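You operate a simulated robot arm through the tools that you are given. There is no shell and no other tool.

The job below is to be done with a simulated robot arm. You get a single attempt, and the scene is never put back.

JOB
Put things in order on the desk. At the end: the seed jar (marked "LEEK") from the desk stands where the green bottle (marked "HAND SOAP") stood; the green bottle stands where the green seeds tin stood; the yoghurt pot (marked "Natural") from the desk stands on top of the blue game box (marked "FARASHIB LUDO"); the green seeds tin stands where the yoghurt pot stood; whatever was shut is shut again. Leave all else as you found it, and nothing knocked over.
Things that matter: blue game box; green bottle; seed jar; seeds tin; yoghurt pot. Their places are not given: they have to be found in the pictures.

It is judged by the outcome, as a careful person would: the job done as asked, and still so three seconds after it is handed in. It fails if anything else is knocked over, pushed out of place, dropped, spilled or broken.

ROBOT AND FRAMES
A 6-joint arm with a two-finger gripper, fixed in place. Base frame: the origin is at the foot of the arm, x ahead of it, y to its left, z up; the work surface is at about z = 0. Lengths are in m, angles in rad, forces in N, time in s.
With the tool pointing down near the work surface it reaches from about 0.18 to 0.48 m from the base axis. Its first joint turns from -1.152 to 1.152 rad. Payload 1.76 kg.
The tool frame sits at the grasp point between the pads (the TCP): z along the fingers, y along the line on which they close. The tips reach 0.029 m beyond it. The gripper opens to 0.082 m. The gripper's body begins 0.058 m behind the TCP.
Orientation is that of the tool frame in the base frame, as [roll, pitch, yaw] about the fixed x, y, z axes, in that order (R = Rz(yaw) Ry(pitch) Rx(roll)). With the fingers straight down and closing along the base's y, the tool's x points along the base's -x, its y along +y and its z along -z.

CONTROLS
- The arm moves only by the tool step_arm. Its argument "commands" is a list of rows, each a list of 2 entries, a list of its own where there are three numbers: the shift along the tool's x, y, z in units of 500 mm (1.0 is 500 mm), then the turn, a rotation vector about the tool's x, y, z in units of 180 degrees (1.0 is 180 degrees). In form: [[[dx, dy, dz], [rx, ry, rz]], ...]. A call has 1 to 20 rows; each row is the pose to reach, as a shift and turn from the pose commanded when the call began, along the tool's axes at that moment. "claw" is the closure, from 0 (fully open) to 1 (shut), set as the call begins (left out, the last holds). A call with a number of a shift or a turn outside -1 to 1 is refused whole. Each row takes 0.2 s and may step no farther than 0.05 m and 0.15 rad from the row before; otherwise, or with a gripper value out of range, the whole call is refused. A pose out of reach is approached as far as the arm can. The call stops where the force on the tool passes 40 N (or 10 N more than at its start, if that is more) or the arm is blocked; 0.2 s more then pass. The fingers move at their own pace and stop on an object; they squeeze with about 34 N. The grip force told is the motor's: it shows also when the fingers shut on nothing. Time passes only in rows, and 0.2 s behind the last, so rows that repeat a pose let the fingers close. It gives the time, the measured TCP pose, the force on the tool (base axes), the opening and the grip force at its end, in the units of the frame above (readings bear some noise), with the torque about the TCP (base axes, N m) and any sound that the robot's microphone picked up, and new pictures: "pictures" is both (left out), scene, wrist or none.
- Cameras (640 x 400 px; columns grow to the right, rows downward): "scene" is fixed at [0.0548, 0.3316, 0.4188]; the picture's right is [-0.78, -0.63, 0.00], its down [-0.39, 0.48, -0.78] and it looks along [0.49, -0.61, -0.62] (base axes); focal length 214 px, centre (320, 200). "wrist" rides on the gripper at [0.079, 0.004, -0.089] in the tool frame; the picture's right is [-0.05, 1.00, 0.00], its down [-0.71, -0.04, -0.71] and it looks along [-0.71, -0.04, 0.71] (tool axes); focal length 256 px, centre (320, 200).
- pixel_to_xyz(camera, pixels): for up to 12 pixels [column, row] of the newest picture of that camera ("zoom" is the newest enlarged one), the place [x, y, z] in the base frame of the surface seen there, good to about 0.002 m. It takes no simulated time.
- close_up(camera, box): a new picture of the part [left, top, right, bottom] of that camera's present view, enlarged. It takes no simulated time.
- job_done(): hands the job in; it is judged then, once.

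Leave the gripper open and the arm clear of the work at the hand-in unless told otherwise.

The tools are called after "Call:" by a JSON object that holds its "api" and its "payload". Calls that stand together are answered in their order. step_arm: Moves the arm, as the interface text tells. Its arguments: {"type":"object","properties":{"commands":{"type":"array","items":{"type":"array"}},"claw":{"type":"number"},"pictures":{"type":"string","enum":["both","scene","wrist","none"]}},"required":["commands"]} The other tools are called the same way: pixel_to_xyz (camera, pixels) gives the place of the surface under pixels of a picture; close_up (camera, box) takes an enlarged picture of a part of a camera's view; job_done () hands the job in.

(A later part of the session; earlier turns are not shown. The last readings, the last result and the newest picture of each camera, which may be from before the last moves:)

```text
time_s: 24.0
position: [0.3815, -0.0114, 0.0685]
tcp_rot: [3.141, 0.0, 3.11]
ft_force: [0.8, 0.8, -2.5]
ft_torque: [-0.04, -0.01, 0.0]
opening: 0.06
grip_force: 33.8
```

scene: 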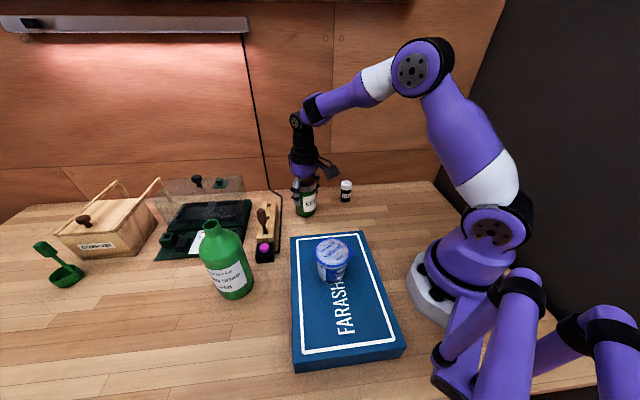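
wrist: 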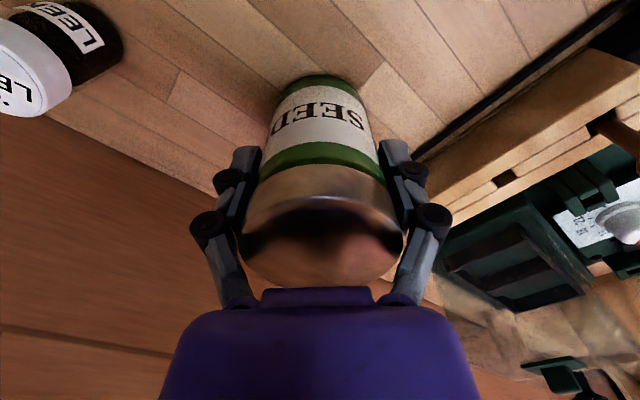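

The position is good at (0.382,-0.011). There is no contact yet, so I'll keep going in 1 mm steps.

Call:
{"api": "step_arm", "payload": {"commands": [[[0, 0, 0.002], [0, 0, 0]], [[0, 0, 0.002], [0, 0, 0]]], "claw": 1, "pictures": "none"}}

Call:
{"api": "step_arm", "payload": {"commands": [[[0, 0, 0.002], [0, 0, 0]], [[0, 0, 0.002], [0, 0, 0]]], "claw": 1, "pictures": "none"}}

```text
time_s: 24.6
position: [0.382, -0.0109, 0.0679]
tcp_rot: [-3.14, -0.001, 3.11]
ft_force: [0.3, 0.9, -1.3]
ft_torque: [0.02, 0.02, -0.02]
opening: 0.06
grip_force: 34.1
```

```text
time_s: 25.2
position: [0.3818, -0.0117, 0.0674]
tcp_rot: [3.141, 0.001, 3.112]
ft_force: [-5.8, 3.3, 16.9]
ft_torque: [0.18, 0.13, 0.06]
opening: 0.0599
grip_force: 34.5
```

The tin is on the desk, with 17 N of contact. I'll open the gripper.

Call:
{"api": "step_arm", "payload": {"commands": [[[0, 0, 0], [0, 0, 0]], [[0, 0, 0], [0, 0, 0]], [[0, 0, 0], [0, 0, 0]]], "claw": 0}}

```text
time_s: 26.0
position: [0.383, -0.0111, 0.0666]
tcp_rot: [-3.141, -0.002, 3.109]
ft_force: [-0.2, 0.7, -0.1]
ft_torque: [-0.01, 0.03, 0.06]
opening: 0.0819
grip_force: 0.1
```

scene: 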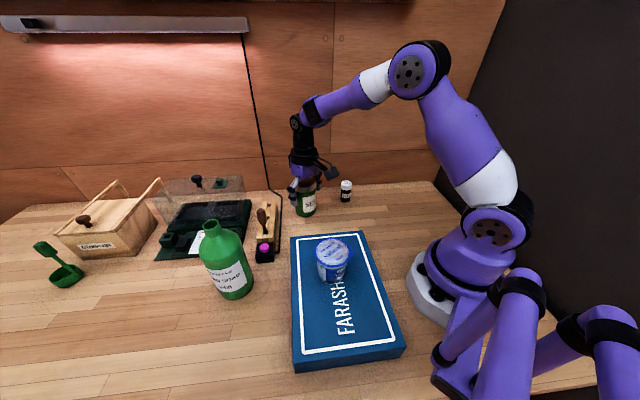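
wrist: 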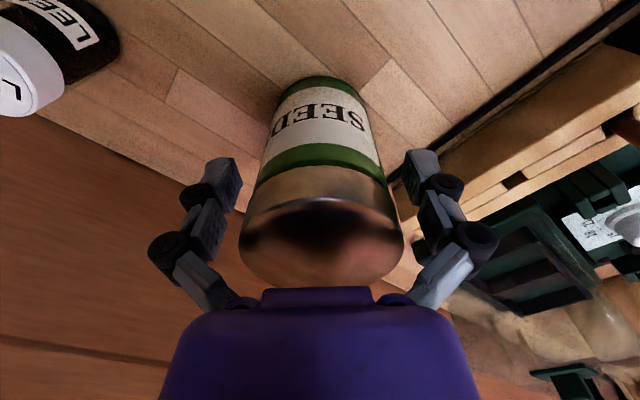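

The tin is released. I'll rise straight up to z≈0.25, clear of the tin and high enough for the bottle.

Call:
{"api": "step_arm", "payload": {"commands": [[[0, 0, -0.06], [0, 0, 0]], [[0, 0, -0.15], [0, 0, 0]], [[0, 0, -0.24], [0, 0, 0]], [[0, 0, -0.32], [0, 0, 0]], [[0, 0, -0.37], [0, 0, 0]], [[0, 0, -0.37], [0, 0, 0]]], "claw": 0}}

```text
time_s: 27.4
position: [0.3829, -0.0127, 0.253]
tcp_rot: [-3.141, 0.001, 3.11]
ft_force: [-0.2, 0.0, -1.1]
ft_torque: [-0.03, 0.0, 0.01]
opening: 0.0818
grip_force: 0.1
```

scene: 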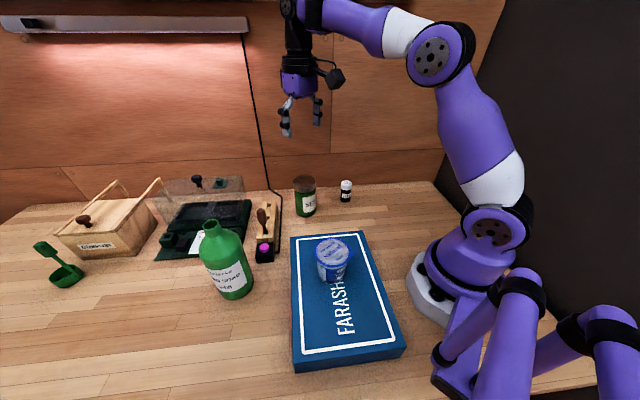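
wrist: 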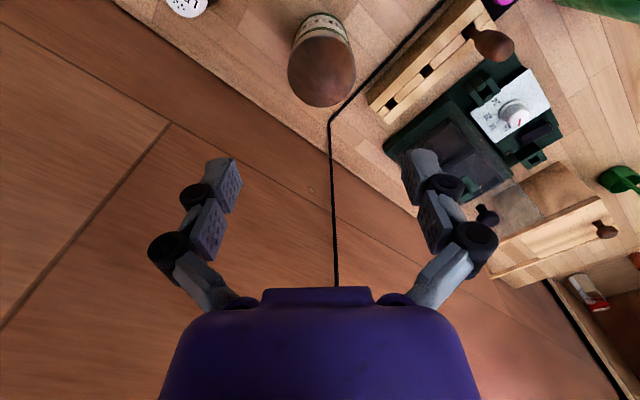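

The tin stands where the pot was. I'll verify its centre, then swing over to the bottle at (0.339,0.254), staying at z≈0.25.

Call:
{"api": "pixel_to_xyz", "payload": {"camera": "wrist", "pixels": [[290, 70], [354, 70], [322, 40], [322, 104], [322, 72]]}}

Call:
{"api": "step_arm", "payload": {"commands": [[[-0.008, 0.075, 0], [0, 0, -0.0308]], [[-0.0088, 0.1516, 0], [0, 0, -0.0615]], [[-0.0018, 0.2288, 0], [0, 0, -0.0923]], [[0.013, 0.3062, 0], [0, 0, -0.123]], [[0.0356, 0.3828, 0], [0, 0, -0.1538]], [[0.0664, 0.4578, 0], [0, 0, -0.1845]], [[0.1046, 0.5304, 0], [0, 0, -0.2152]], [[0.1046, 0.5304, 0], [0, 0, -0.2152]]], "claw": 0}}

```text
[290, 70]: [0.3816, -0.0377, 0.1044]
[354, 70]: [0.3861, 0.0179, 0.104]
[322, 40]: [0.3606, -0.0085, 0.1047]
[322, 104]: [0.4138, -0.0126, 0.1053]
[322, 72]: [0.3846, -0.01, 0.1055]
```

```text
time_s: 29.2
position: [0.3368, 0.2509, 0.2494]
tcp_rot: [3.141, 0.0, -2.495]
ft_force: [-1.3, 0.0, 0.3]
ft_torque: [-0.01, -0.01, -0.01]
opening: 0.082
grip_force: 0.3
out of reach, approached as far as the arm can: row 7, 8
```

scene: 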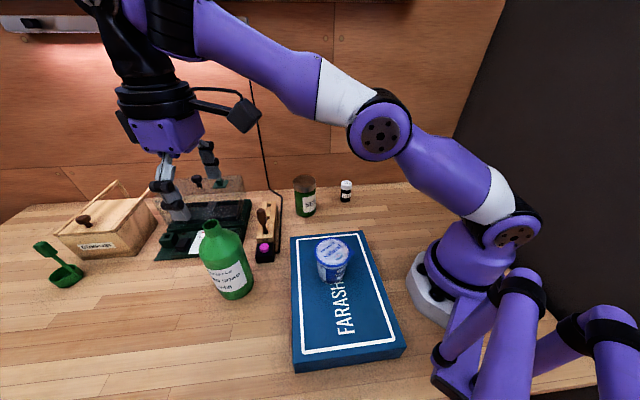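
wrist: 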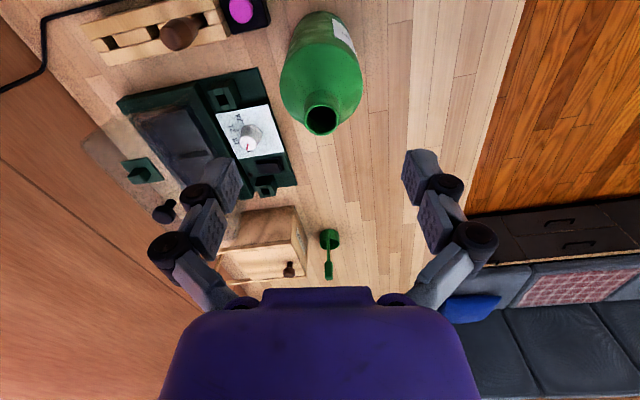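

The arm's reach limit is just short here at z=0.25, r=0.42, which is fine. I'll remember to pull the bottle inward when lifting. The bottle neck is at (321,120) in the wrist view, so I'll measure it more precisely.

Call:
{"api": "close_up", "payload": {"camera": "wrist", "box": [270, 5, 380, 145]}}

Call:
{"api": "pixel_to_xyz", "payload": {"camera": "wrist", "pixels": [[306, 118], [337, 118], [321, 105], [321, 134], [282, 90], [362, 85], [321, 70], [285, 75], [360, 70], [320, 12], [300, 100], [342, 100]]}}

```text
2.86 times, centred on (325, 75) of wrist
```

zoom: 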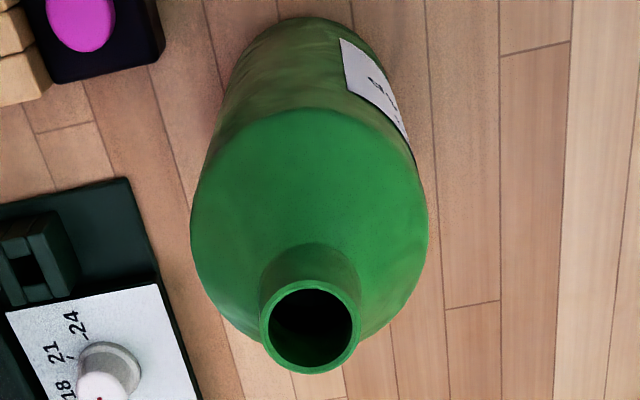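

```text
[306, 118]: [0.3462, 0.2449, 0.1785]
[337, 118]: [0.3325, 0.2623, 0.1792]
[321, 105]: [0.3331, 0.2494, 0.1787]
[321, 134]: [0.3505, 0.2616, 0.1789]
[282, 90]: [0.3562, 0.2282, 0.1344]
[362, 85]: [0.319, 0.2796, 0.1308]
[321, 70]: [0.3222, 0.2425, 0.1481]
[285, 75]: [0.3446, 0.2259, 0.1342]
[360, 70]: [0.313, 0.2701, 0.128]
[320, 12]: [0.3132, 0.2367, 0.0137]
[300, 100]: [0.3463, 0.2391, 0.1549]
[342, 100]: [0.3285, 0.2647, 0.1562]
```

The bottle axis is confirmed at (0.340,0.2545) with a body diameter of about 0.067 up to z≈0.13. I'll grip the upper body at TCP z≈0.138, so the neck stays clear of the palm. First I'll go down to z≈0.20 and re-check alignment.

Call:
{"api": "step_arm", "payload": {"commands": [[[0, 0, 0.05], [0, 0, 0]], [[0, 0, 0.1], [0, 0, 0]], [[0, 0, 0.1], [0, 0, 0]]], "claw": 0}}

```text
time_s: 30.0
position: [0.3339, 0.2508, 0.1973]
tcp_rot: [-3.141, -0.001, -2.497]
ft_force: [0.8, -0.3, 0.2]
ft_torque: [0.02, -0.01, 0.04]
opening: 0.082
grip_force: 0.0
```

scene: 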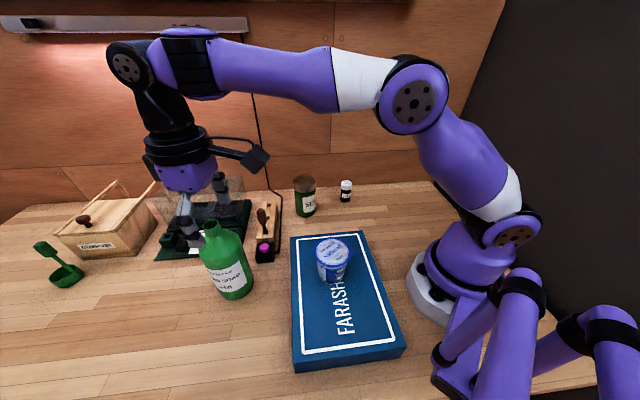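
wrist: 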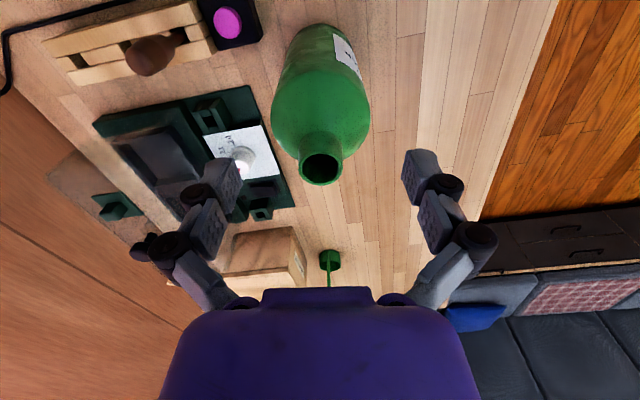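

The TCP is 7 mm short radially, so I'll correct outward and go down to z≈0.172, keeping the tips above the shoulder.

Call:
{"api": "step_arm", "payload": {"commands": [[[-0.0142, -0.0014, 0], [0, 0, 0]], [[-0.0142, -0.0014, 0.05], [0, 0, 0]], [[-0.0142, -0.0014, 0.05], [0, 0, 0]]], "claw": 0}}

```text
time_s: 30.8
position: [0.3415, 0.2542, 0.1733]
tcp_rot: [-3.141, 0.0, -2.498]
ft_force: [-0.5, 0.2, 0.0]
ft_torque: [-0.05, -0.03, -0.01]
opening: 0.0824
grip_force: 0.2
```

scene: 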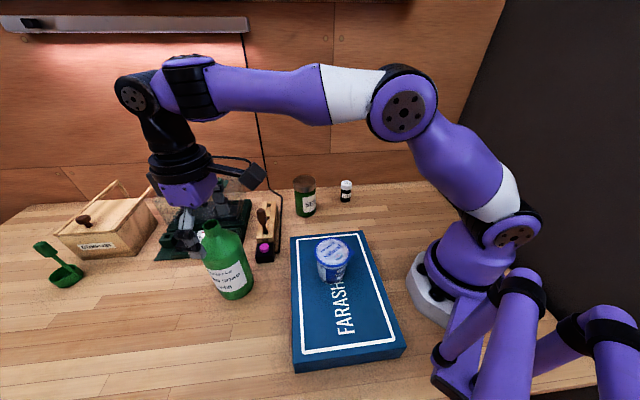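
wrist: 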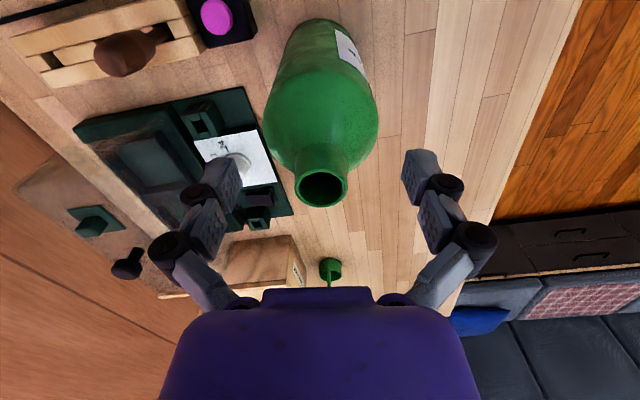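

It is now aligned within about 1.5 mm. I'll go down to z≈0.138.

Call:
{"api": "step_arm", "payload": {"commands": [[[0.001, 0, 0.03], [0, 0, 0]], [[0.001, 0, 0.06], [0, 0, 0]], [[0.001, 0, 0.069], [0, 0, 0]], [[0.001, 0, 0.069], [0, 0, 0]]], "claw": 0}}

```text
time_s: 31.8
position: [0.3392, 0.2547, 0.139]
tcp_rot: [-3.141, 0.001, -2.498]
ft_force: [0.0, -1.3, 0.0]
ft_torque: [-0.01, -0.04, 0.04]
opening: 0.0818
grip_force: 0.1
```

scene: 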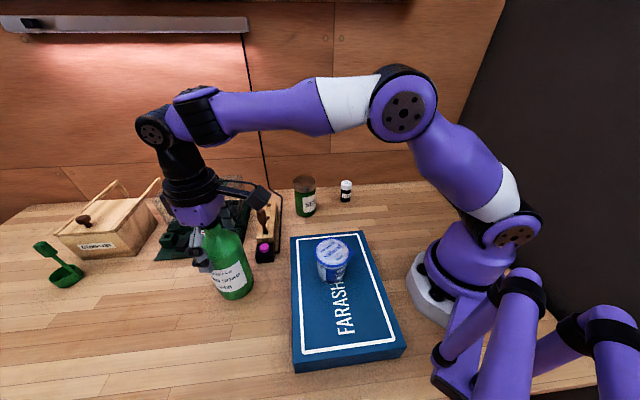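
wrist: 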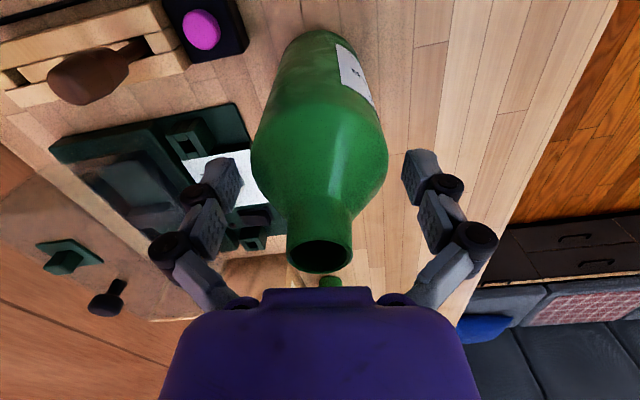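

There is no contact and it is well centred. I'll lower 4 mm more for better pad contact, then close.

Call:
{"api": "step_arm", "payload": {"commands": [[[0, 0, 0.008], [0, 0, 0]], [[0, 0, 0.008], [0, 0, 0]]], "claw": 0, "pictures": "none"}}

Call:
{"api": "step_arm", "payload": {"commands": [[[0, 0, 0], [0, 0, 0]], [[0, 0, 0], [0, 0, 0]], [[0, 0, 0], [0, 0, 0]], [[0, 0, 0], [0, 0, 0]]], "claw": 1}}

```text
time_s: 32.4
position: [0.339, 0.2548, 0.1348]
tcp_rot: [-3.141, 0.0, -2.496]
ft_force: [0.3, 0.2, -0.3]
ft_torque: [0.02, 0.01, 0.02]
opening: 0.0819
grip_force: 0.1
```

```text
time_s: 33.4
position: [0.3401, 0.2561, 0.1368]
tcp_rot: [3.141, 0.002, -2.498]
ft_force: [2.0, 0.7, 21.2]
ft_torque: [0.05, -0.14, -0.12]
opening: 0.0658
grip_force: 34.1
```

scene: 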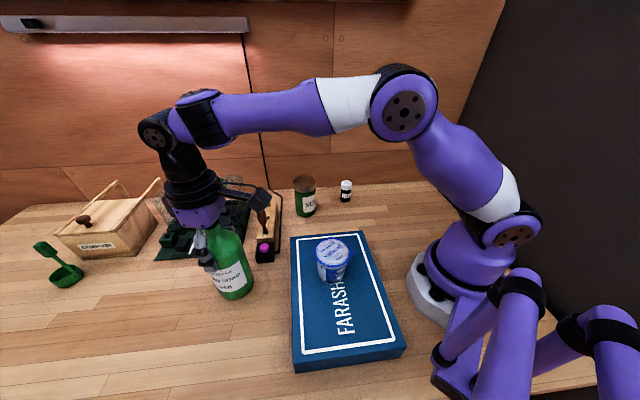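
wrist: 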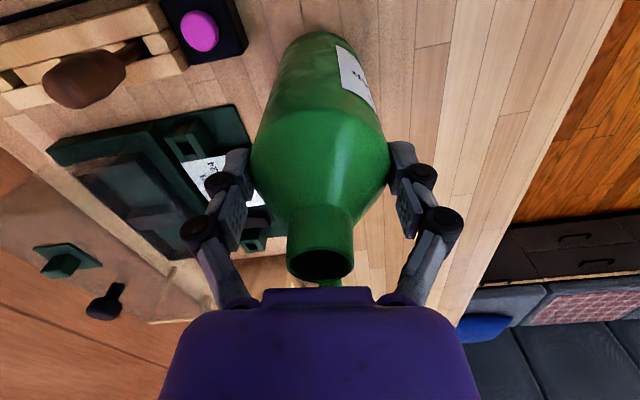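

The bottle is gripped at an opening of 0.066. I'll lift 25 mm and check the hold.

Call:
{"api": "step_arm", "payload": {"commands": [[[0, 0, -0.01], [0, 0, 0]], [[0, 0, -0.03], [0, 0, 0]], [[0, 0, -0.05], [0, 0, 0]], [[0, 0, -0.05], [0, 0, 0]]], "claw": 1}}

```text
time_s: 34.4
position: [0.3412, 0.2561, 0.1586]
tcp_rot: [-3.141, 0.0, -2.498]
ft_force: [0.6, 0.3, -3.6]
ft_torque: [-0.02, -0.02, -0.03]
opening: 0.0655
grip_force: 34.2
```

scene: 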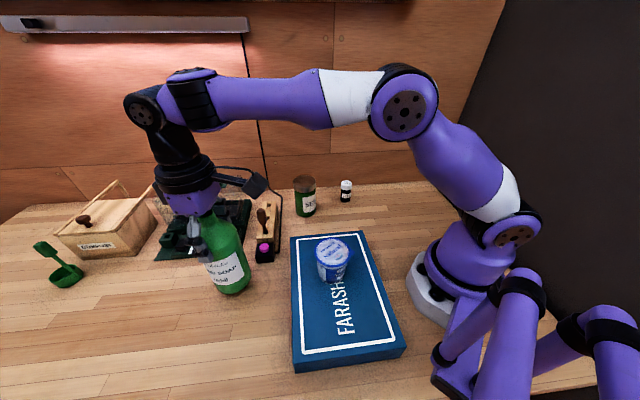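
wrist: 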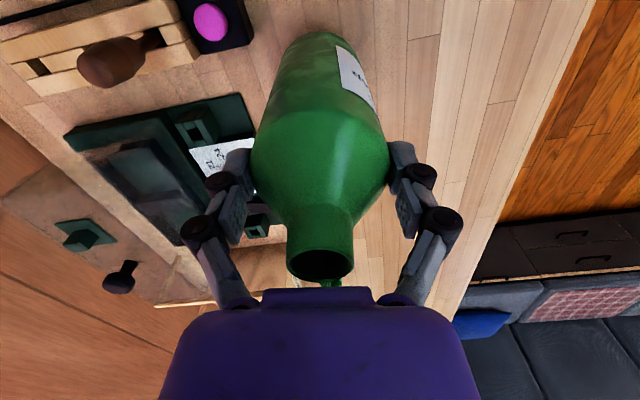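

The bottle is held firmly, at about 3.5 N. I'll lift it further and draw it inward to r≈0.34, z≈0.265, with its bottom at about 0.13.

Call:
{"api": "step_arm", "payload": {"commands": [[[0, 0, -0.04], [0, 0, 0]], [[0, 0, -0.083], [0, 0, 0]], [[0.057, 0, -0.126], [0, 0, 0]], [[0.115, 0, -0.17], [0, 0, 0]], [[0.172, 0, -0.213], [0, 0, 0]], [[0.172, 0, -0.213], [0, 0, 0]]], "claw": 1}}

```text
time_s: 35.8
position: [0.2687, 0.2018, 0.2671]
tcp_rot: [-3.141, 0.0, -2.496]
ft_force: [0.7, -1.6, -4.7]
ft_torque: [0.01, -0.02, -0.01]
opening: 0.0654
grip_force: 33.5
```

scene: 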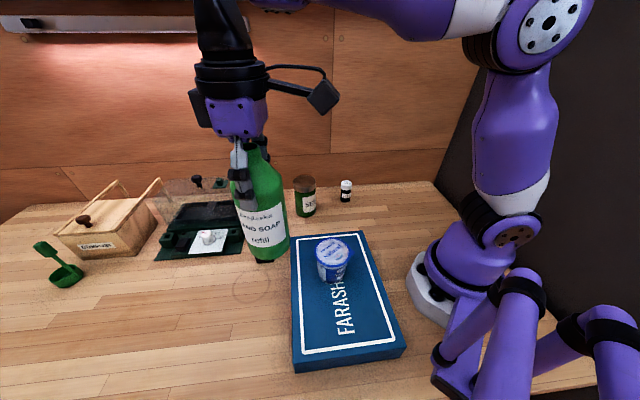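
wrist: 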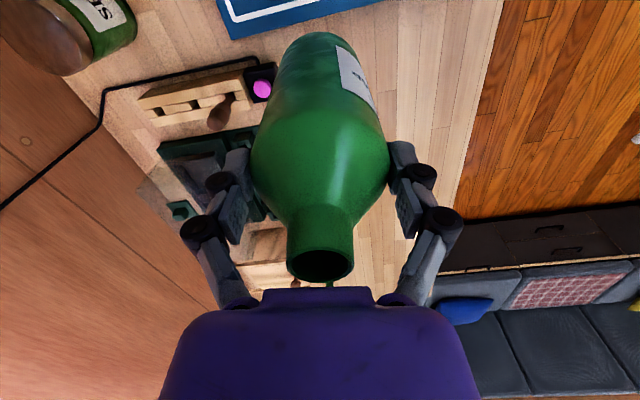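

The bottle hangs upright with its bottom at about 0.13, higher than everything along the route. I'll swing it round to above the tin's old place.

Call:
{"api": "step_arm", "payload": {"commands": [[[0.0098, -0.0896, 0], [0, 0, 0.0428]], [[0.0312, -0.1766, 0], [0, 0, 0.0857]], [[0.064, -0.2596, 0], [0, 0, 0.1285]], [[0.1074, -0.337, 0], [0, 0, 0.1714]], [[0.1606, -0.4074, 0], [0, 0, 0.2142]], [[0.2224, -0.4698, 0], [0, 0, 0.257]], [[0.2916, -0.5228, 0], [0, 0, 0.2999]], [[0.3668, -0.566, 0], [0, 0, 0.3427]], [[0.4468, -0.5986, 0], [0, 0, 0.3856]], [[0.53, -0.62, 0], [0, 0, 0.4284]], [[0.6148, -0.6298, 0], [0, 0, 0.4712]], [[0.6998, -0.6284, 0], [0, 0, 0.5141]], [[0.7832, -0.6154, 0], [0, 0, 0.5569]], [[0.7832, -0.6154, 0], [0, 0, 0.5569]], [[0.7832, -0.6154, 0], [0, 0, 0.5569]]], "claw": 1}}

```text
time_s: 39.0
position: [0.1432, -0.2754, 0.2658]
tcp_rot: [-3.141, 0.001, 2.035]
ft_force: [-0.2, 0.4, -4.3]
ft_torque: [0.0, 0.01, -0.03]
opening: 0.0659
grip_force: 34.0
```

scene: 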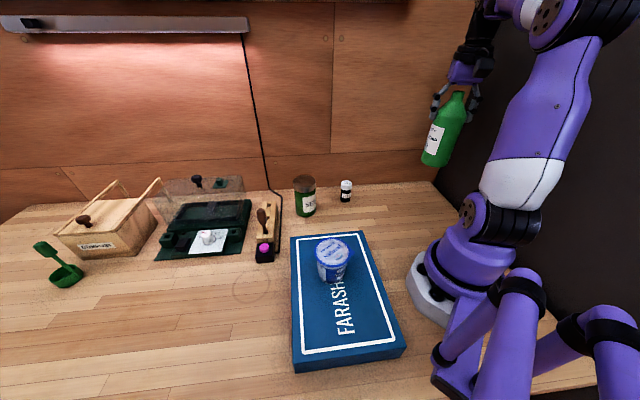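
wrist: 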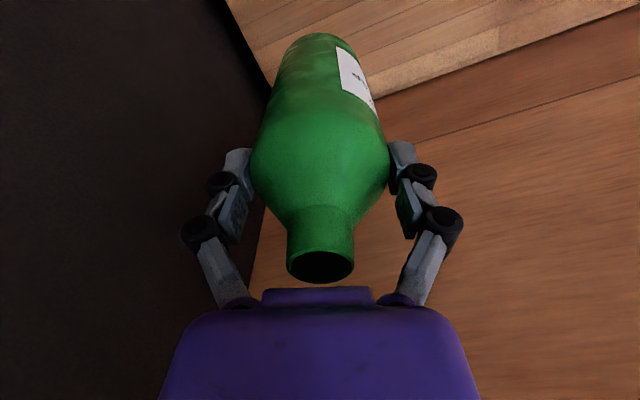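

The TCP is at (0.143,-0.275) and the target is (0.141,-0.2797). I'll lower to z≈0.147, apply that correction, then fine-tune close to the desk.

Call:
{"api": "step_arm", "payload": {"commands": [[[-0.006, -0.0078, 0.05], [0, 0, 0]], [[-0.006, -0.0078, 0.12], [0, 0, 0]], [[-0.006, -0.0078, 0.19], [0, 0, 0]], [[-0.006, -0.0078, 0.237], [0, 0, 0]], [[-0.006, -0.0078, 0.237], [0, 0, 0]]], "claw": 1}}

Call:
{"api": "step_arm", "payload": {"commands": [[[0, 0, 0], [0, 0, 0]], [[0, 0, 0], [0, 0, 0]]], "claw": 1, "pictures": "none"}}

```text
time_s: 40.2
position: [0.1398, -0.2834, 0.1466]
tcp_rot: [-3.141, 0.001, 2.037]
ft_force: [0.4, 0.2, -4.4]
ft_torque: [0.01, 0.02, -0.01]
opening: 0.0658
grip_force: 34.4
```

scene: 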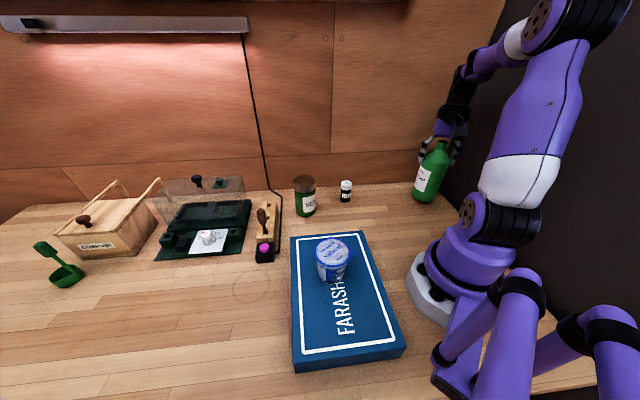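
wrist: 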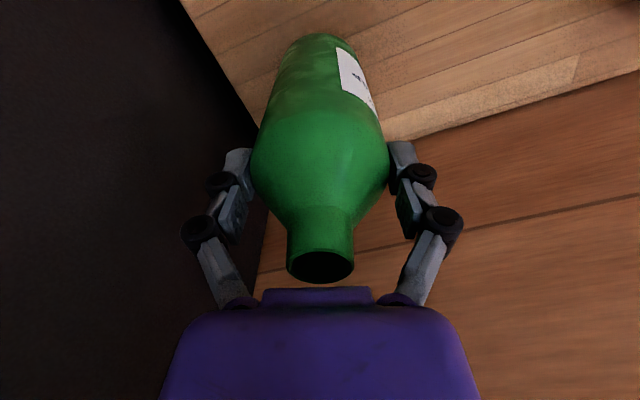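

```text
time_s: 40.8
position: [0.1395, -0.281, 0.1477]
tcp_rot: [3.141, 0.0, 2.037]
ft_force: [0.8, 0.1, -4.3]
ft_torque: [0.0, 0.02, -0.01]
opening: 0.0658
grip_force: 34.3
```

The average is (0.1397,-0.282). I'll trim −1.5 mm radially and +2 mm tangentially, then approach the desk.

Call:
{"api": "step_arm", "payload": {"commands": [[[0.003, 0.004, 0.006], [0, 0, 0]], [[0.003, 0.004, 0.014], [0, 0, 0]], [[0.003, 0.004, 0.014], [0, 0, 0]]], "claw": 1, "pictures": "none"}}

Call:
{"api": "step_arm", "payload": {"commands": [[[0, 0, 0.002], [0, 0, 0]], [[0, 0, 0.004], [0, 0, 0]]], "claw": 1, "pictures": "none"}}

```text
time_s: 41.6
position: [0.1422, -0.2811, 0.1404]
tcp_rot: [-3.14, -0.001, 2.036]
ft_force: [0.0, -0.1, -4.0]
ft_torque: [0.0, 0.03, 0.02]
opening: 0.0655
grip_force: 33.7
```

```text
time_s: 42.2
position: [0.1407, -0.2809, 0.1376]
tcp_rot: [-3.141, 0.0, 2.037]
ft_force: [-0.3, 1.4, -3.7]
ft_torque: [-0.01, 0.01, -0.01]
opening: 0.0656
grip_force: 34.1
```

The bottle is at about (0.141,-0.281), as wanted. I'll continue down in 1 mm steps until contact.

Call:
{"api": "step_arm", "payload": {"commands": [[[0, 0, 0.001], [0, 0, 0]], [[0, 0, 0.002], [0, 0, 0]]], "claw": 1, "pictures": "none"}}

Call:
{"api": "step_arm", "payload": {"commands": [[[0, 0, 0.001], [0, 0, 0]], [[0, 0, 0.002], [0, 0, 0]]], "claw": 1, "pictures": "none"}}

```text
time_s: 42.8
position: [0.1419, -0.2788, 0.1374]
tcp_rot: [3.141, 0.0, 2.038]
ft_force: [0.0, 0.6, -2.9]
ft_torque: [0.04, 0.0, -0.01]
opening: 0.0656
grip_force: 34.1
```

```text
time_s: 43.4
position: [0.1411, -0.2802, 0.1354]
tcp_rot: [3.14, -0.001, 2.037]
ft_force: [0.0, 0.6, -3.6]
ft_torque: [0.01, -0.03, 0.02]
opening: 0.0656
grip_force: 34.1
```

No contact yet. I'll keep stepping down.

Call:
{"api": "step_arm", "payload": {"commands": [[[0, 0, 0.001], [0, 0, 0]], [[0, 0, 0.002], [0, 0, 0]]], "claw": 1, "pictures": "none"}}

Call:
{"api": "step_arm", "payload": {"commands": [[[0, 0, 0.001], [0, 0, 0]], [[0, 0, 0.0015], [0, 0, 0]]], "claw": 1, "pictures": "none"}}

```text
time_s: 44.0
position: [0.1415, -0.2799, 0.1359]
tcp_rot: [3.141, 0.001, 2.038]
ft_force: [-0.8, 4.8, 8.7]
ft_torque: [0.31, 0.01, 0.0]
opening: 0.0659
grip_force: 33.8
```

```text
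time_s: 44.6
position: [0.1413, -0.2813, 0.1345]
tcp_rot: [3.141, -0.001, 2.035]
ft_force: [-4.6, 7.0, 17.5]
ft_torque: [0.42, 0.32, 0.0]
opening: 0.0656
grip_force: 34.0
```

The bottle is on the desk, with 17 N of contact. I'll open the gripper.

Call:
{"api": "step_arm", "payload": {"commands": [[[0, 0, 0], [0, 0, 0]], [[0, 0, 0], [0, 0, 0]], [[0, 0, 0], [0, 0, 0]]], "claw": 0}}

Call:
{"api": "close_up", "payload": {"camera": "scene", "box": [390, 120, 490, 215]}}

```text
time_s: 45.4
position: [0.1425, -0.2798, 0.1343]
tcp_rot: [3.141, 0.0, 2.037]
ft_force: [0.9, 0.9, -0.3]
ft_torque: [-0.03, 0.02, -0.02]
opening: 0.0822
grip_force: 0.0
```

scene: 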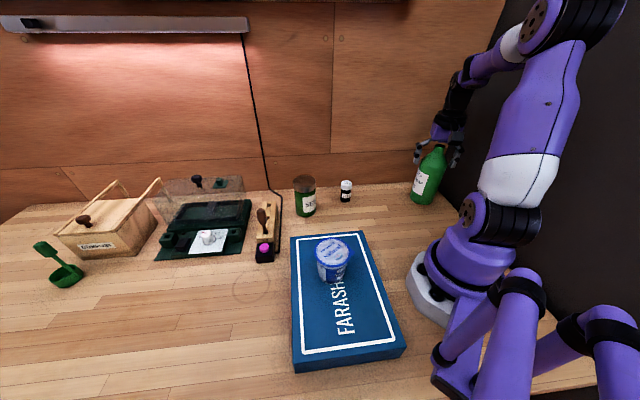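
wrist: 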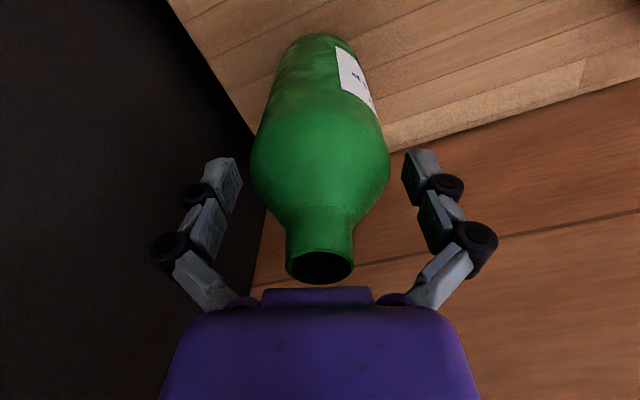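

```text
4.21 times, centred on (440, 168) of scene
```

zoom: 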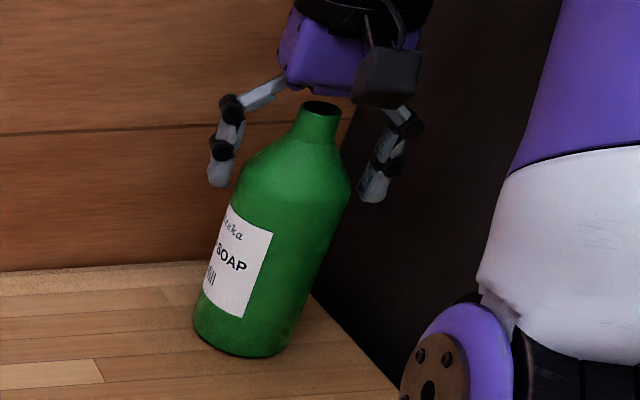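

The bottle stands free between the fingers. I'll rise straight up past the neck.

Call:
{"api": "step_arm", "payload": {"commands": [[[0, 0, -0.04], [0, 0, 0]], [[0, 0, -0.11], [0, 0, 0]], [[0, 0, -0.19], [0, 0, 0]], [[0, 0, -0.25], [0, 0, 0]], [[0, 0, -0.25], [0, 0, 0]]], "claw": 0}}

```text
time_s: 46.6
position: [0.1443, -0.2811, 0.2601]
tcp_rot: [3.14, 0.0, 2.039]
ft_force: [-0.7, 0.9, -0.3]
ft_torque: [0.0, 0.01, 0.0]
opening: 0.0819
grip_force: 0.1
```

scene: 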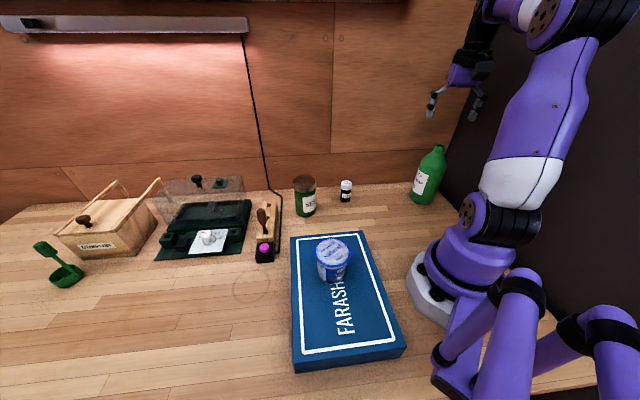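
wrist: 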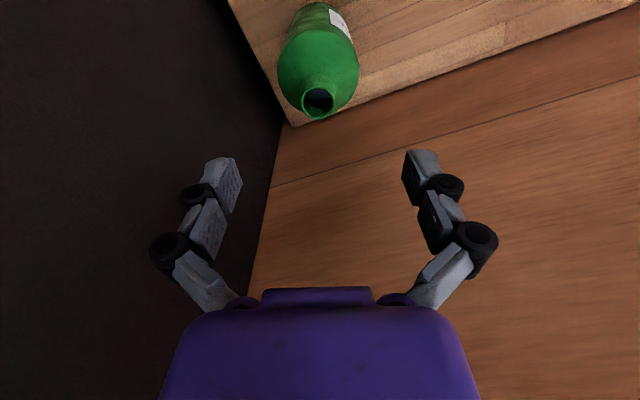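

The bottle stands upright in the tin's old place. I'll check its neck position and swing over to the LEEK jar at (0.324,-0.126).

Call:
{"api": "pixel_to_xyz", "payload": {"camera": "wrist", "pixels": [[304, 101], [332, 101], [318, 90], [318, 116], [281, 70], [356, 68]]}}

Call:
{"api": "step_arm", "payload": {"commands": [[[-0.0058, 0.0778, 0], [0, 0, -0.0388]], [[-0.0016, 0.1568, 0], [0, 0, -0.0776]], [[0.0122, 0.236, 0], [0, 0, -0.1164]], [[0.0362, 0.3142, 0.04], [0, 0, -0.1552]], [[0.07, 0.39, 0.08], [0, 0, -0.194]], [[0.1138, 0.462, 0.12], [0, 0, -0.2328]], [[0.1138, 0.462, 0.12], [0, 0, -0.2328]], [[0.1138, 0.462, 0.2], [0, 0, -0.2328]], [[0.1138, 0.462, 0.2], [0, 0, -0.2328]]], "claw": 0}}

```text
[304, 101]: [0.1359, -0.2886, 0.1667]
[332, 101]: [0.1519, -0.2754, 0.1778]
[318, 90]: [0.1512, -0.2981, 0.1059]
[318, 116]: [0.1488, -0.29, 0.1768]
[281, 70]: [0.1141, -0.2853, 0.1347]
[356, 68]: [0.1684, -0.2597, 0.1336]
```

```text
time_s: 48.6
position: [0.3222, -0.1258, 0.1574]
tcp_rot: [3.141, 0.0, 2.767]
ft_force: [-0.2, 0.1, -0.3]
ft_torque: [-0.04, -0.01, 0.01]
opening: 0.0819
grip_force: 0.2
```

scene: 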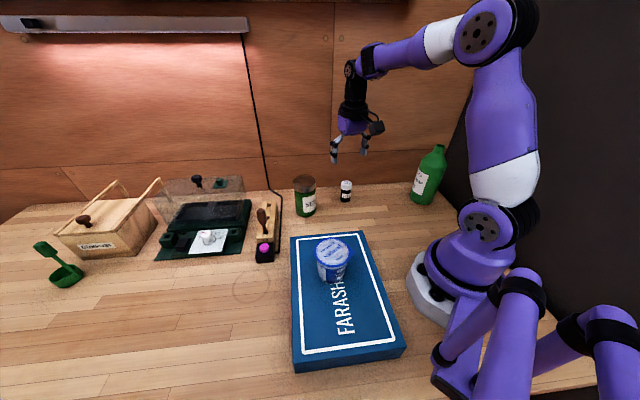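
wrist: 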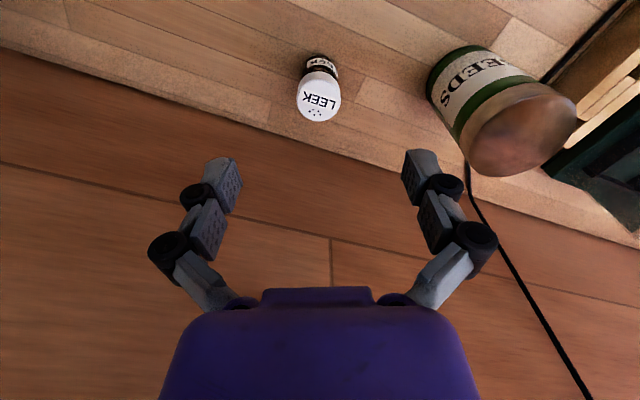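

The bottle is in place with its neck at about (0.141,-0.281). Now I'll measure the jar from this view and check that the tin is clear of the fingers.

Call:
{"api": "close_up", "payload": {"camera": "wrist", "box": [270, 40, 370, 140]}}

Call:
{"api": "pixel_to_xyz", "payload": {"camera": "wrist", "pixels": [[299, 99], [340, 99], [319, 80], [319, 120], [319, 100], [319, 57], [430, 165], [440, 140], [235, 165], [480, 165]]}}

```text
4.00 times, centred on (320, 90) of wrist
```

zoom: 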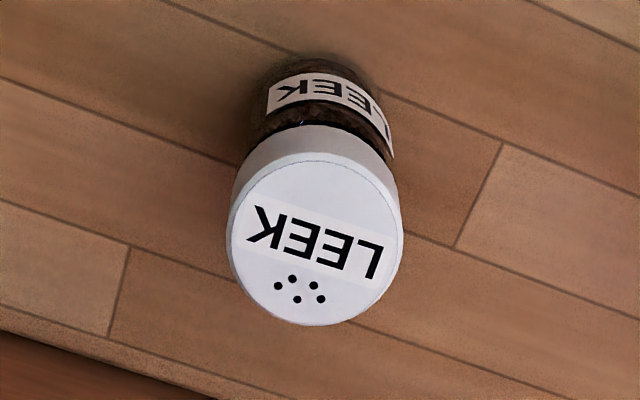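

```text
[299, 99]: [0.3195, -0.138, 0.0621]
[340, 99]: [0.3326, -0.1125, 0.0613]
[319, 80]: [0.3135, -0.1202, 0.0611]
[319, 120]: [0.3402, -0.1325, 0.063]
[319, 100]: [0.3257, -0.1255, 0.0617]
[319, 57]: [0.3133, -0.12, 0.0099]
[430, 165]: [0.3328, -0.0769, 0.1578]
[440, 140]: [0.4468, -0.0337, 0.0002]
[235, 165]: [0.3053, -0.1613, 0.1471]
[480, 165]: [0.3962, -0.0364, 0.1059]
```

The jar centre is about (0.3257,-0.1256). I'll trim 3 mm outward and go down around it to z≈0.042. The tin at the right stays well clear of the right finger.

Call:
{"api": "step_arm", "payload": {"commands": [[[-0.006, 0.0026, 0.05], [0, 0, 0]], [[-0.006, 0.0026, 0.12], [0, 0, 0]], [[-0.006, 0.0026, 0.19], [0, 0, 0]], [[-0.006, 0.0026, 0.231], [0, 0, 0]], [[-0.006, 0.0026, 0.231], [0, 0, 0]]], "claw": 0}}

```text
time_s: 49.8
position: [0.3291, -0.1232, 0.0434]
tcp_rot: [-3.141, 0.001, 2.767]
ft_force: [0.3, -0.4, -0.5]
ft_torque: [0.03, 0.04, -0.02]
opening: 0.0822
grip_force: 0.1
```

scene: 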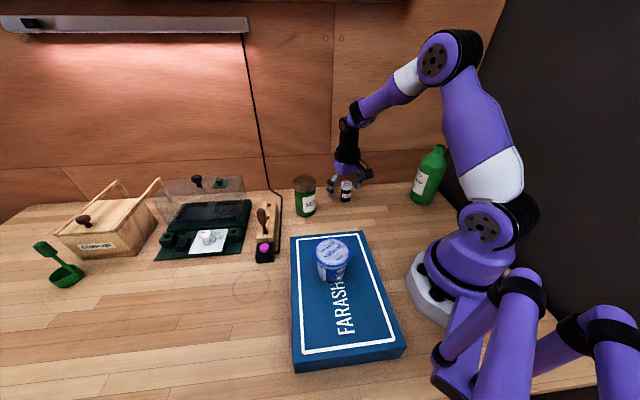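
wrist: 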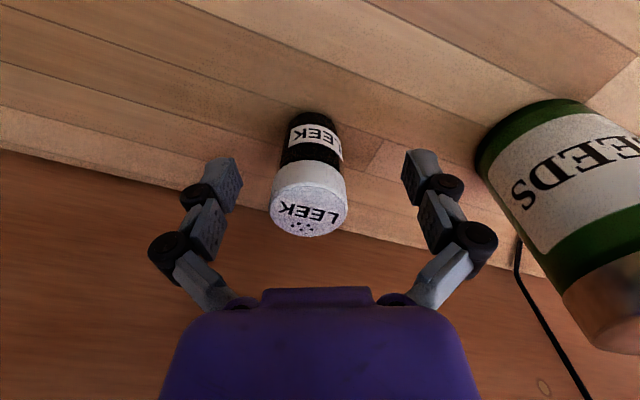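

The jar sits about 3.5 mm left of the fingers' centre and 2 mm nearer. I'll correct that before closing.

Call:
{"api": "step_arm", "payload": {"commands": [[[0.0046, -0.007, 0], [0, 0, 0]], [[0.0046, -0.007, 0], [0, 0, 0]], [[0.0046, -0.007, 0], [0, 0, 0]]], "claw": 0, "pictures": "wrist"}}

```text
time_s: 50.6
position: [0.3237, -0.1272, 0.0443]
tcp_rot: [3.14, 0.0, 2.767]
ft_force: [0.5, -0.1, -0.1]
ft_torque: [-0.03, -0.03, 0.05]
opening: 0.0821
grip_force: 0.0
```

wrist: 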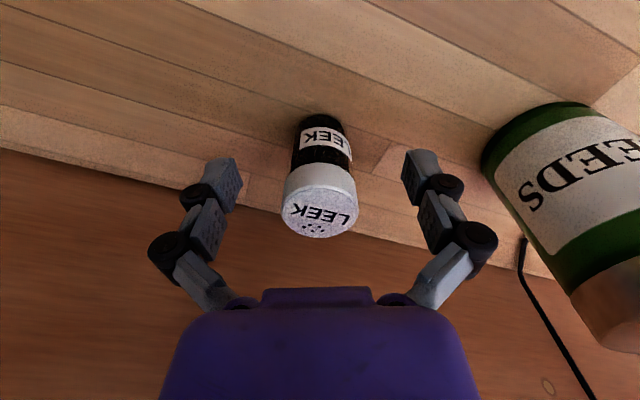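

The jar is now centred at column 320. I'll close on it.

Call:
{"api": "step_arm", "payload": {"commands": [[[0, 0, 0], [0, 0, 0]], [[0, 0, 0], [0, 0, 0]], [[0, 0, 0], [0, 0, 0]], [[0, 0, 0], [0, 0, 0]]], "claw": 1}}

```text
time_s: 51.6
position: [0.3265, -0.1275, 0.0446]
tcp_rot: [-3.14, 0.004, 2.769]
ft_force: [3.3, -0.1, 22.0]
ft_torque: [0.0, -0.19, -0.01]
opening: 0.0314
grip_force: 33.7
```

scene: 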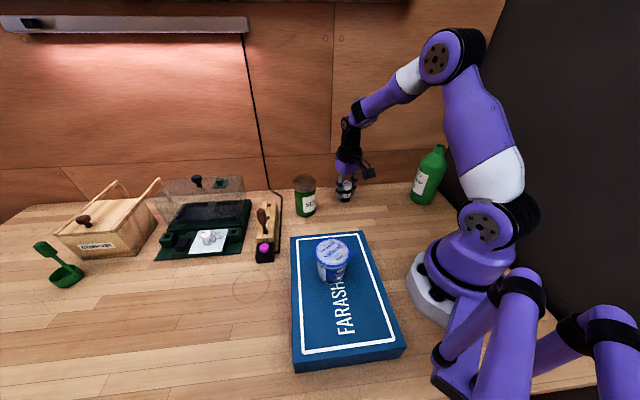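
wrist: 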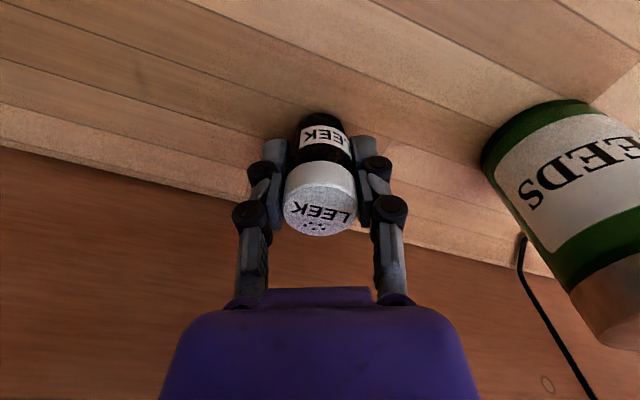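

The jar is gripped at an opening of 0.031. I'll lift a little and check that the whole jar comes up.

Call:
{"api": "step_arm", "payload": {"commands": [[[0, 0, -0.01], [0, 0, 0]], [[0, 0, -0.04], [0, 0, 0]], [[0, 0, -0.08], [0, 0, 0]], [[0, 0, -0.08], [0, 0, 0]]], "claw": 1}}

Call:
{"api": "close_up", "payload": {"camera": "scene", "box": [290, 130, 410, 220]}}

```text
time_s: 52.6
position: [0.3224, -0.1277, 0.0828]
tcp_rot: [-3.141, -0.001, 2.768]
ft_force: [0.2, 0.5, -0.2]
ft_torque: [0.0, 0.02, -0.04]
opening: 0.0313
grip_force: 34.3
```

scene: 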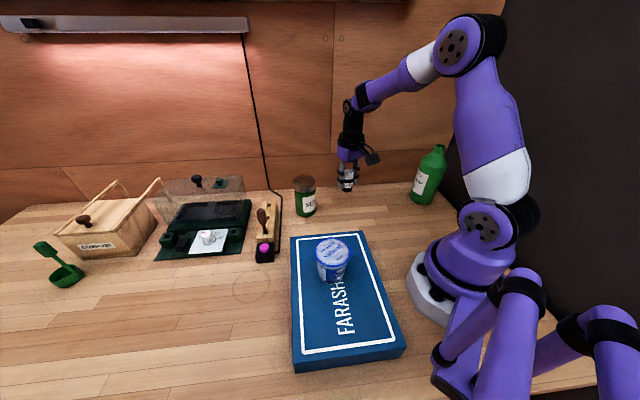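
wrist: 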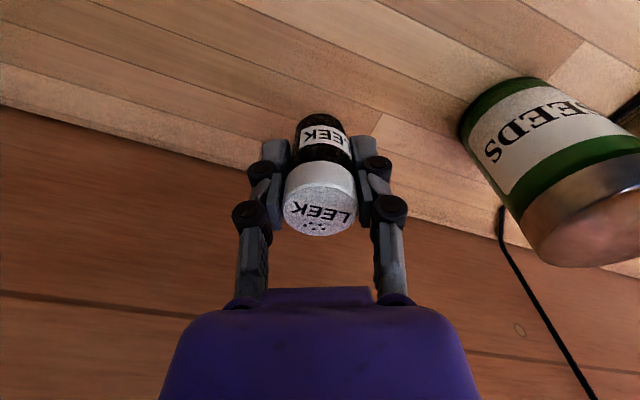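

```text
4.44 times, centred on (350, 175) of scene
```

zoom: 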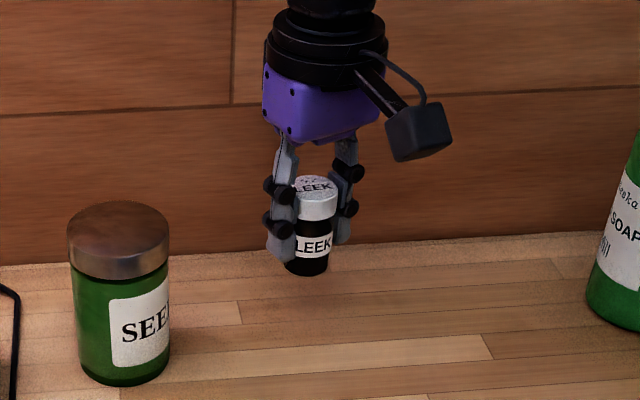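

The whole jar is up. I'll raise it to z≈0.19 and swing over to the bottle's old place at (0.340,0.2545).

Call:
{"api": "step_arm", "payload": {"commands": [[[0, 0, -0.08], [0, 0, 0]], [[0, 0, -0.15], [0, 0, 0]], [[0, 0, -0.214], [0, 0, 0]], [[-0.0116, 0.0724, -0.214], [0, 0, -0.0323]], [[-0.0158, 0.147, -0.214], [0, 0, -0.0647]], [[-0.0118, 0.2232, -0.214], [0, 0, -0.097]], [[0.0002, 0.3, -0.214], [0, 0, -0.1294]], [[0.021, 0.3766, -0.214], [0, 0, -0.1617]], [[0.05, 0.452, -0.214], [0, 0, -0.194]], [[0.0876, 0.5254, -0.214], [0, 0, -0.2264]], [[0.1334, 0.5956, -0.214], [0, 0, -0.2587]], [[0.1874, 0.6618, -0.214], [0, 0, -0.2911]], [[0.249, 0.7232, -0.214], [0, 0, -0.3234]], [[0.249, 0.7232, -0.214], [0, 0, -0.3234]], [[0.249, 0.7232, -0.214], [0, 0, -0.3234]]], "claw": 1}}

```text
time_s: 55.8
position: [0.3372, 0.2551, 0.1922]
tcp_rot: [-3.141, -0.001, -2.498]
ft_force: [-0.7, 0.0, -0.7]
ft_torque: [0.0, -0.02, 0.01]
opening: 0.0312
grip_force: 34.1
```

scene: 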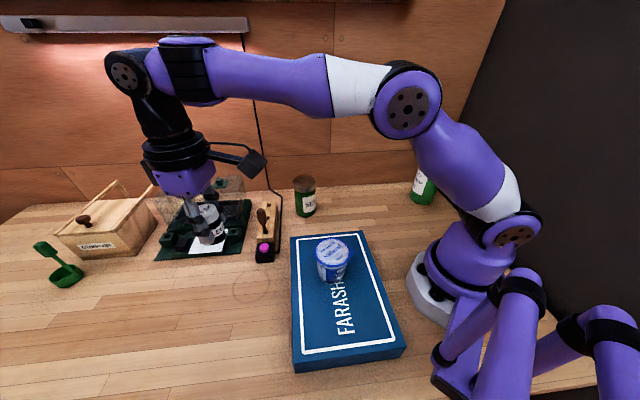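
wrist: 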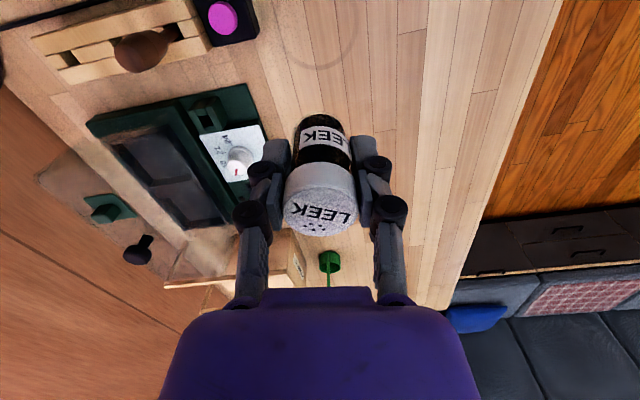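

The jar is above the target. Before lowering, I'll check nearby obstacles: the green device's edge and the ring mark on the desk.

Call:
{"api": "pixel_to_xyz", "payload": {"camera": "wrist", "pixels": [[240, 88], [252, 110], [262, 140], [268, 138], [240, 35], [255, 15], [320, 65], [280, 20], [355, 20], [275, 230], [240, 165], [205, 110]]}}

Call:
{"api": "pixel_to_xyz", "payload": {"camera": "scene", "pixels": [[233, 284], [269, 284], [251, 298], [251, 270], [238, 252], [190, 258], [158, 257], [264, 260]]}}

```text
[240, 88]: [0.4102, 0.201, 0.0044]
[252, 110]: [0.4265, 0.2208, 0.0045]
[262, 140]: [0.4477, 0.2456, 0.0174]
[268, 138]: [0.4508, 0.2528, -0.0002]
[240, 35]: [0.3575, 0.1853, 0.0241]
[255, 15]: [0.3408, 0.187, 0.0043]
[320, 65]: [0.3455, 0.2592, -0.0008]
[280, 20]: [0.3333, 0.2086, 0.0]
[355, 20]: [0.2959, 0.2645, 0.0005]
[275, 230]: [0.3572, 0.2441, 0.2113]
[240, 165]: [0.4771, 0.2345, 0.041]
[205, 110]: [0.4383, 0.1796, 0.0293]
```

```text
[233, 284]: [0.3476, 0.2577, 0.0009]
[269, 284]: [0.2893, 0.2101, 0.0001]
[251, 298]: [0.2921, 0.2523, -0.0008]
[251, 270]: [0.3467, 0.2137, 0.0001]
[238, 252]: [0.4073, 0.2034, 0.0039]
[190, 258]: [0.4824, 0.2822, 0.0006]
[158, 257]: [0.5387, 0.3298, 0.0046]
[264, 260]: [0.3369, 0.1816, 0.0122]
```

The surroundings are clear: the nearest obstacle is about 3 cm from the opened finger. The ring is just a stain, and the bottle's axis was measured at (0.340,0.2545). I'll lower now with a small trim.

Call:
{"api": "step_arm", "payload": {"commands": [[[-0.0038, -0.003, 0.06], [0, 0, 0]], [[-0.0038, -0.003, 0.14], [0, 0, 0]], [[-0.0038, -0.003, 0.22], [0, 0, 0]], [[-0.0038, -0.003, 0.278], [0, 0, 0]], [[-0.0038, -0.003, 0.278], [0, 0, 0]]], "claw": 1}}

Call:
{"api": "step_arm", "payload": {"commands": [[[0, 0, 0], [0, 0, 0]], [[0, 0, 0], [0, 0, 0]]], "claw": 1, "pictures": "none"}}

```text
time_s: 57.0
position: [0.3401, 0.2548, 0.0493]
tcp_rot: [-3.141, 0.0, -2.5]
ft_force: [0.6, 0.1, -0.6]
ft_torque: [-0.02, 0.01, 0.01]
opening: 0.0312
grip_force: 34.6
```

scene: 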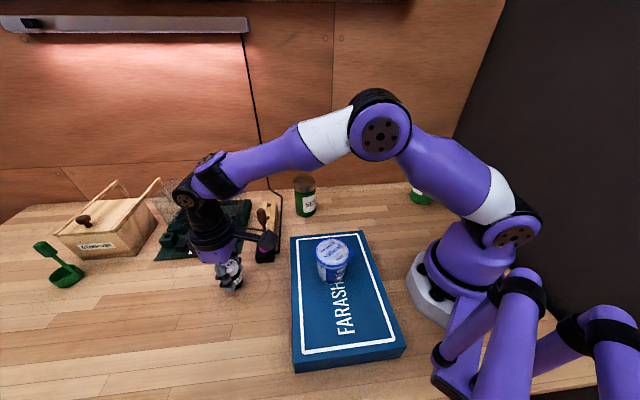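
wrist: 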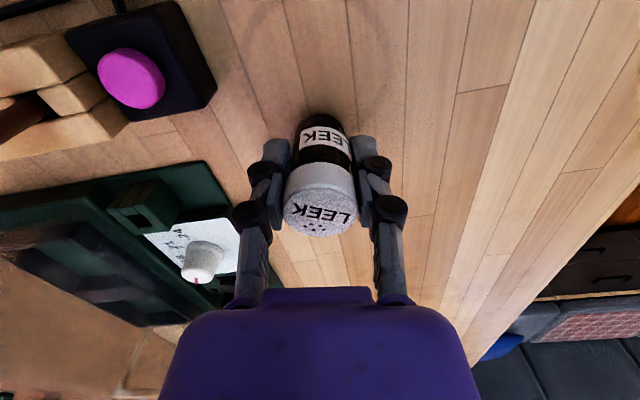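

```text
time_s: 57.6
position: [0.34, 0.255, 0.0504]
tcp_rot: [3.141, 0.0, -2.501]
ft_force: [0.5, -0.8, -0.2]
ft_torque: [0.01, -0.01, -0.02]
opening: 0.0312
grip_force: 34.0
```

The jar is at (0.340,0.255), exactly on target. I'll lower in small steps, with contact expected at z≈0.0445.

Call:
{"api": "step_arm", "payload": {"commands": [[[0, 0, 0.004], [0, 0, 0]], [[0, 0, 0.007], [0, 0, 0]]], "claw": 1, "pictures": "none"}}

Call:
{"api": "step_arm", "payload": {"commands": [[[0, 0, 0.001], [0, 0, 0]], [[0, 0, 0.002], [0, 0, 0]]], "claw": 1, "pictures": "none"}}

Call:
{"api": "step_arm", "payload": {"commands": [[[0, 0, 0.001], [0, 0, 0]], [[0, 0, 0.002], [0, 0, 0]]], "claw": 1, "pictures": "none"}}

```text
time_s: 58.2
position: [0.3408, 0.2532, 0.0495]
tcp_rot: [3.141, 0.0, -2.498]
ft_force: [-0.3, -0.1, -0.3]
ft_torque: [-0.03, 0.0, 0.04]
opening: 0.0315
grip_force: 34.0
```

```text
time_s: 58.8
position: [0.3415, 0.2556, 0.0479]
tcp_rot: [3.141, -0.001, -2.498]
ft_force: [0.2, -0.8, -0.9]
ft_torque: [-0.04, 0.0, 0.0]
opening: 0.0312
grip_force: 33.8
```

```text
time_s: 59.4
position: [0.3412, 0.2531, 0.0482]
tcp_rot: [3.141, -0.003, -2.5]
ft_force: [0.1, 0.3, -0.1]
ft_torque: [-0.02, -0.02, -0.05]
opening: 0.0313
grip_force: 34.0
```

No contact yet. I'll continue down.

Call:
{"api": "step_arm", "payload": {"commands": [[[0, 0, 0.002], [0, 0, 0]], [[0, 0, 0.002], [0, 0, 0]]], "claw": 1, "pictures": "none"}}

Call:
{"api": "step_arm", "payload": {"commands": [[[0, 0, 0.002], [0, 0, 0]], [[0, 0, 0.002], [0, 0, 0]]], "claw": 1, "pictures": "none"}}

```text
time_s: 60.0
position: [0.3407, 0.2535, 0.0458]
tcp_rot: [3.141, 0.001, -2.499]
ft_force: [0.6, 0.1, 0.0]
ft_torque: [0.01, 0.0, -0.01]
opening: 0.0312
grip_force: 34.4
```

```text
time_s: 60.6
position: [0.341, 0.2532, 0.0467]
tcp_rot: [-3.142, 0.0, -2.5]
ft_force: [0.2, -0.3, -0.1]
ft_torque: [0.0, -0.01, 0.02]
opening: 0.0313
grip_force: 34.5
```

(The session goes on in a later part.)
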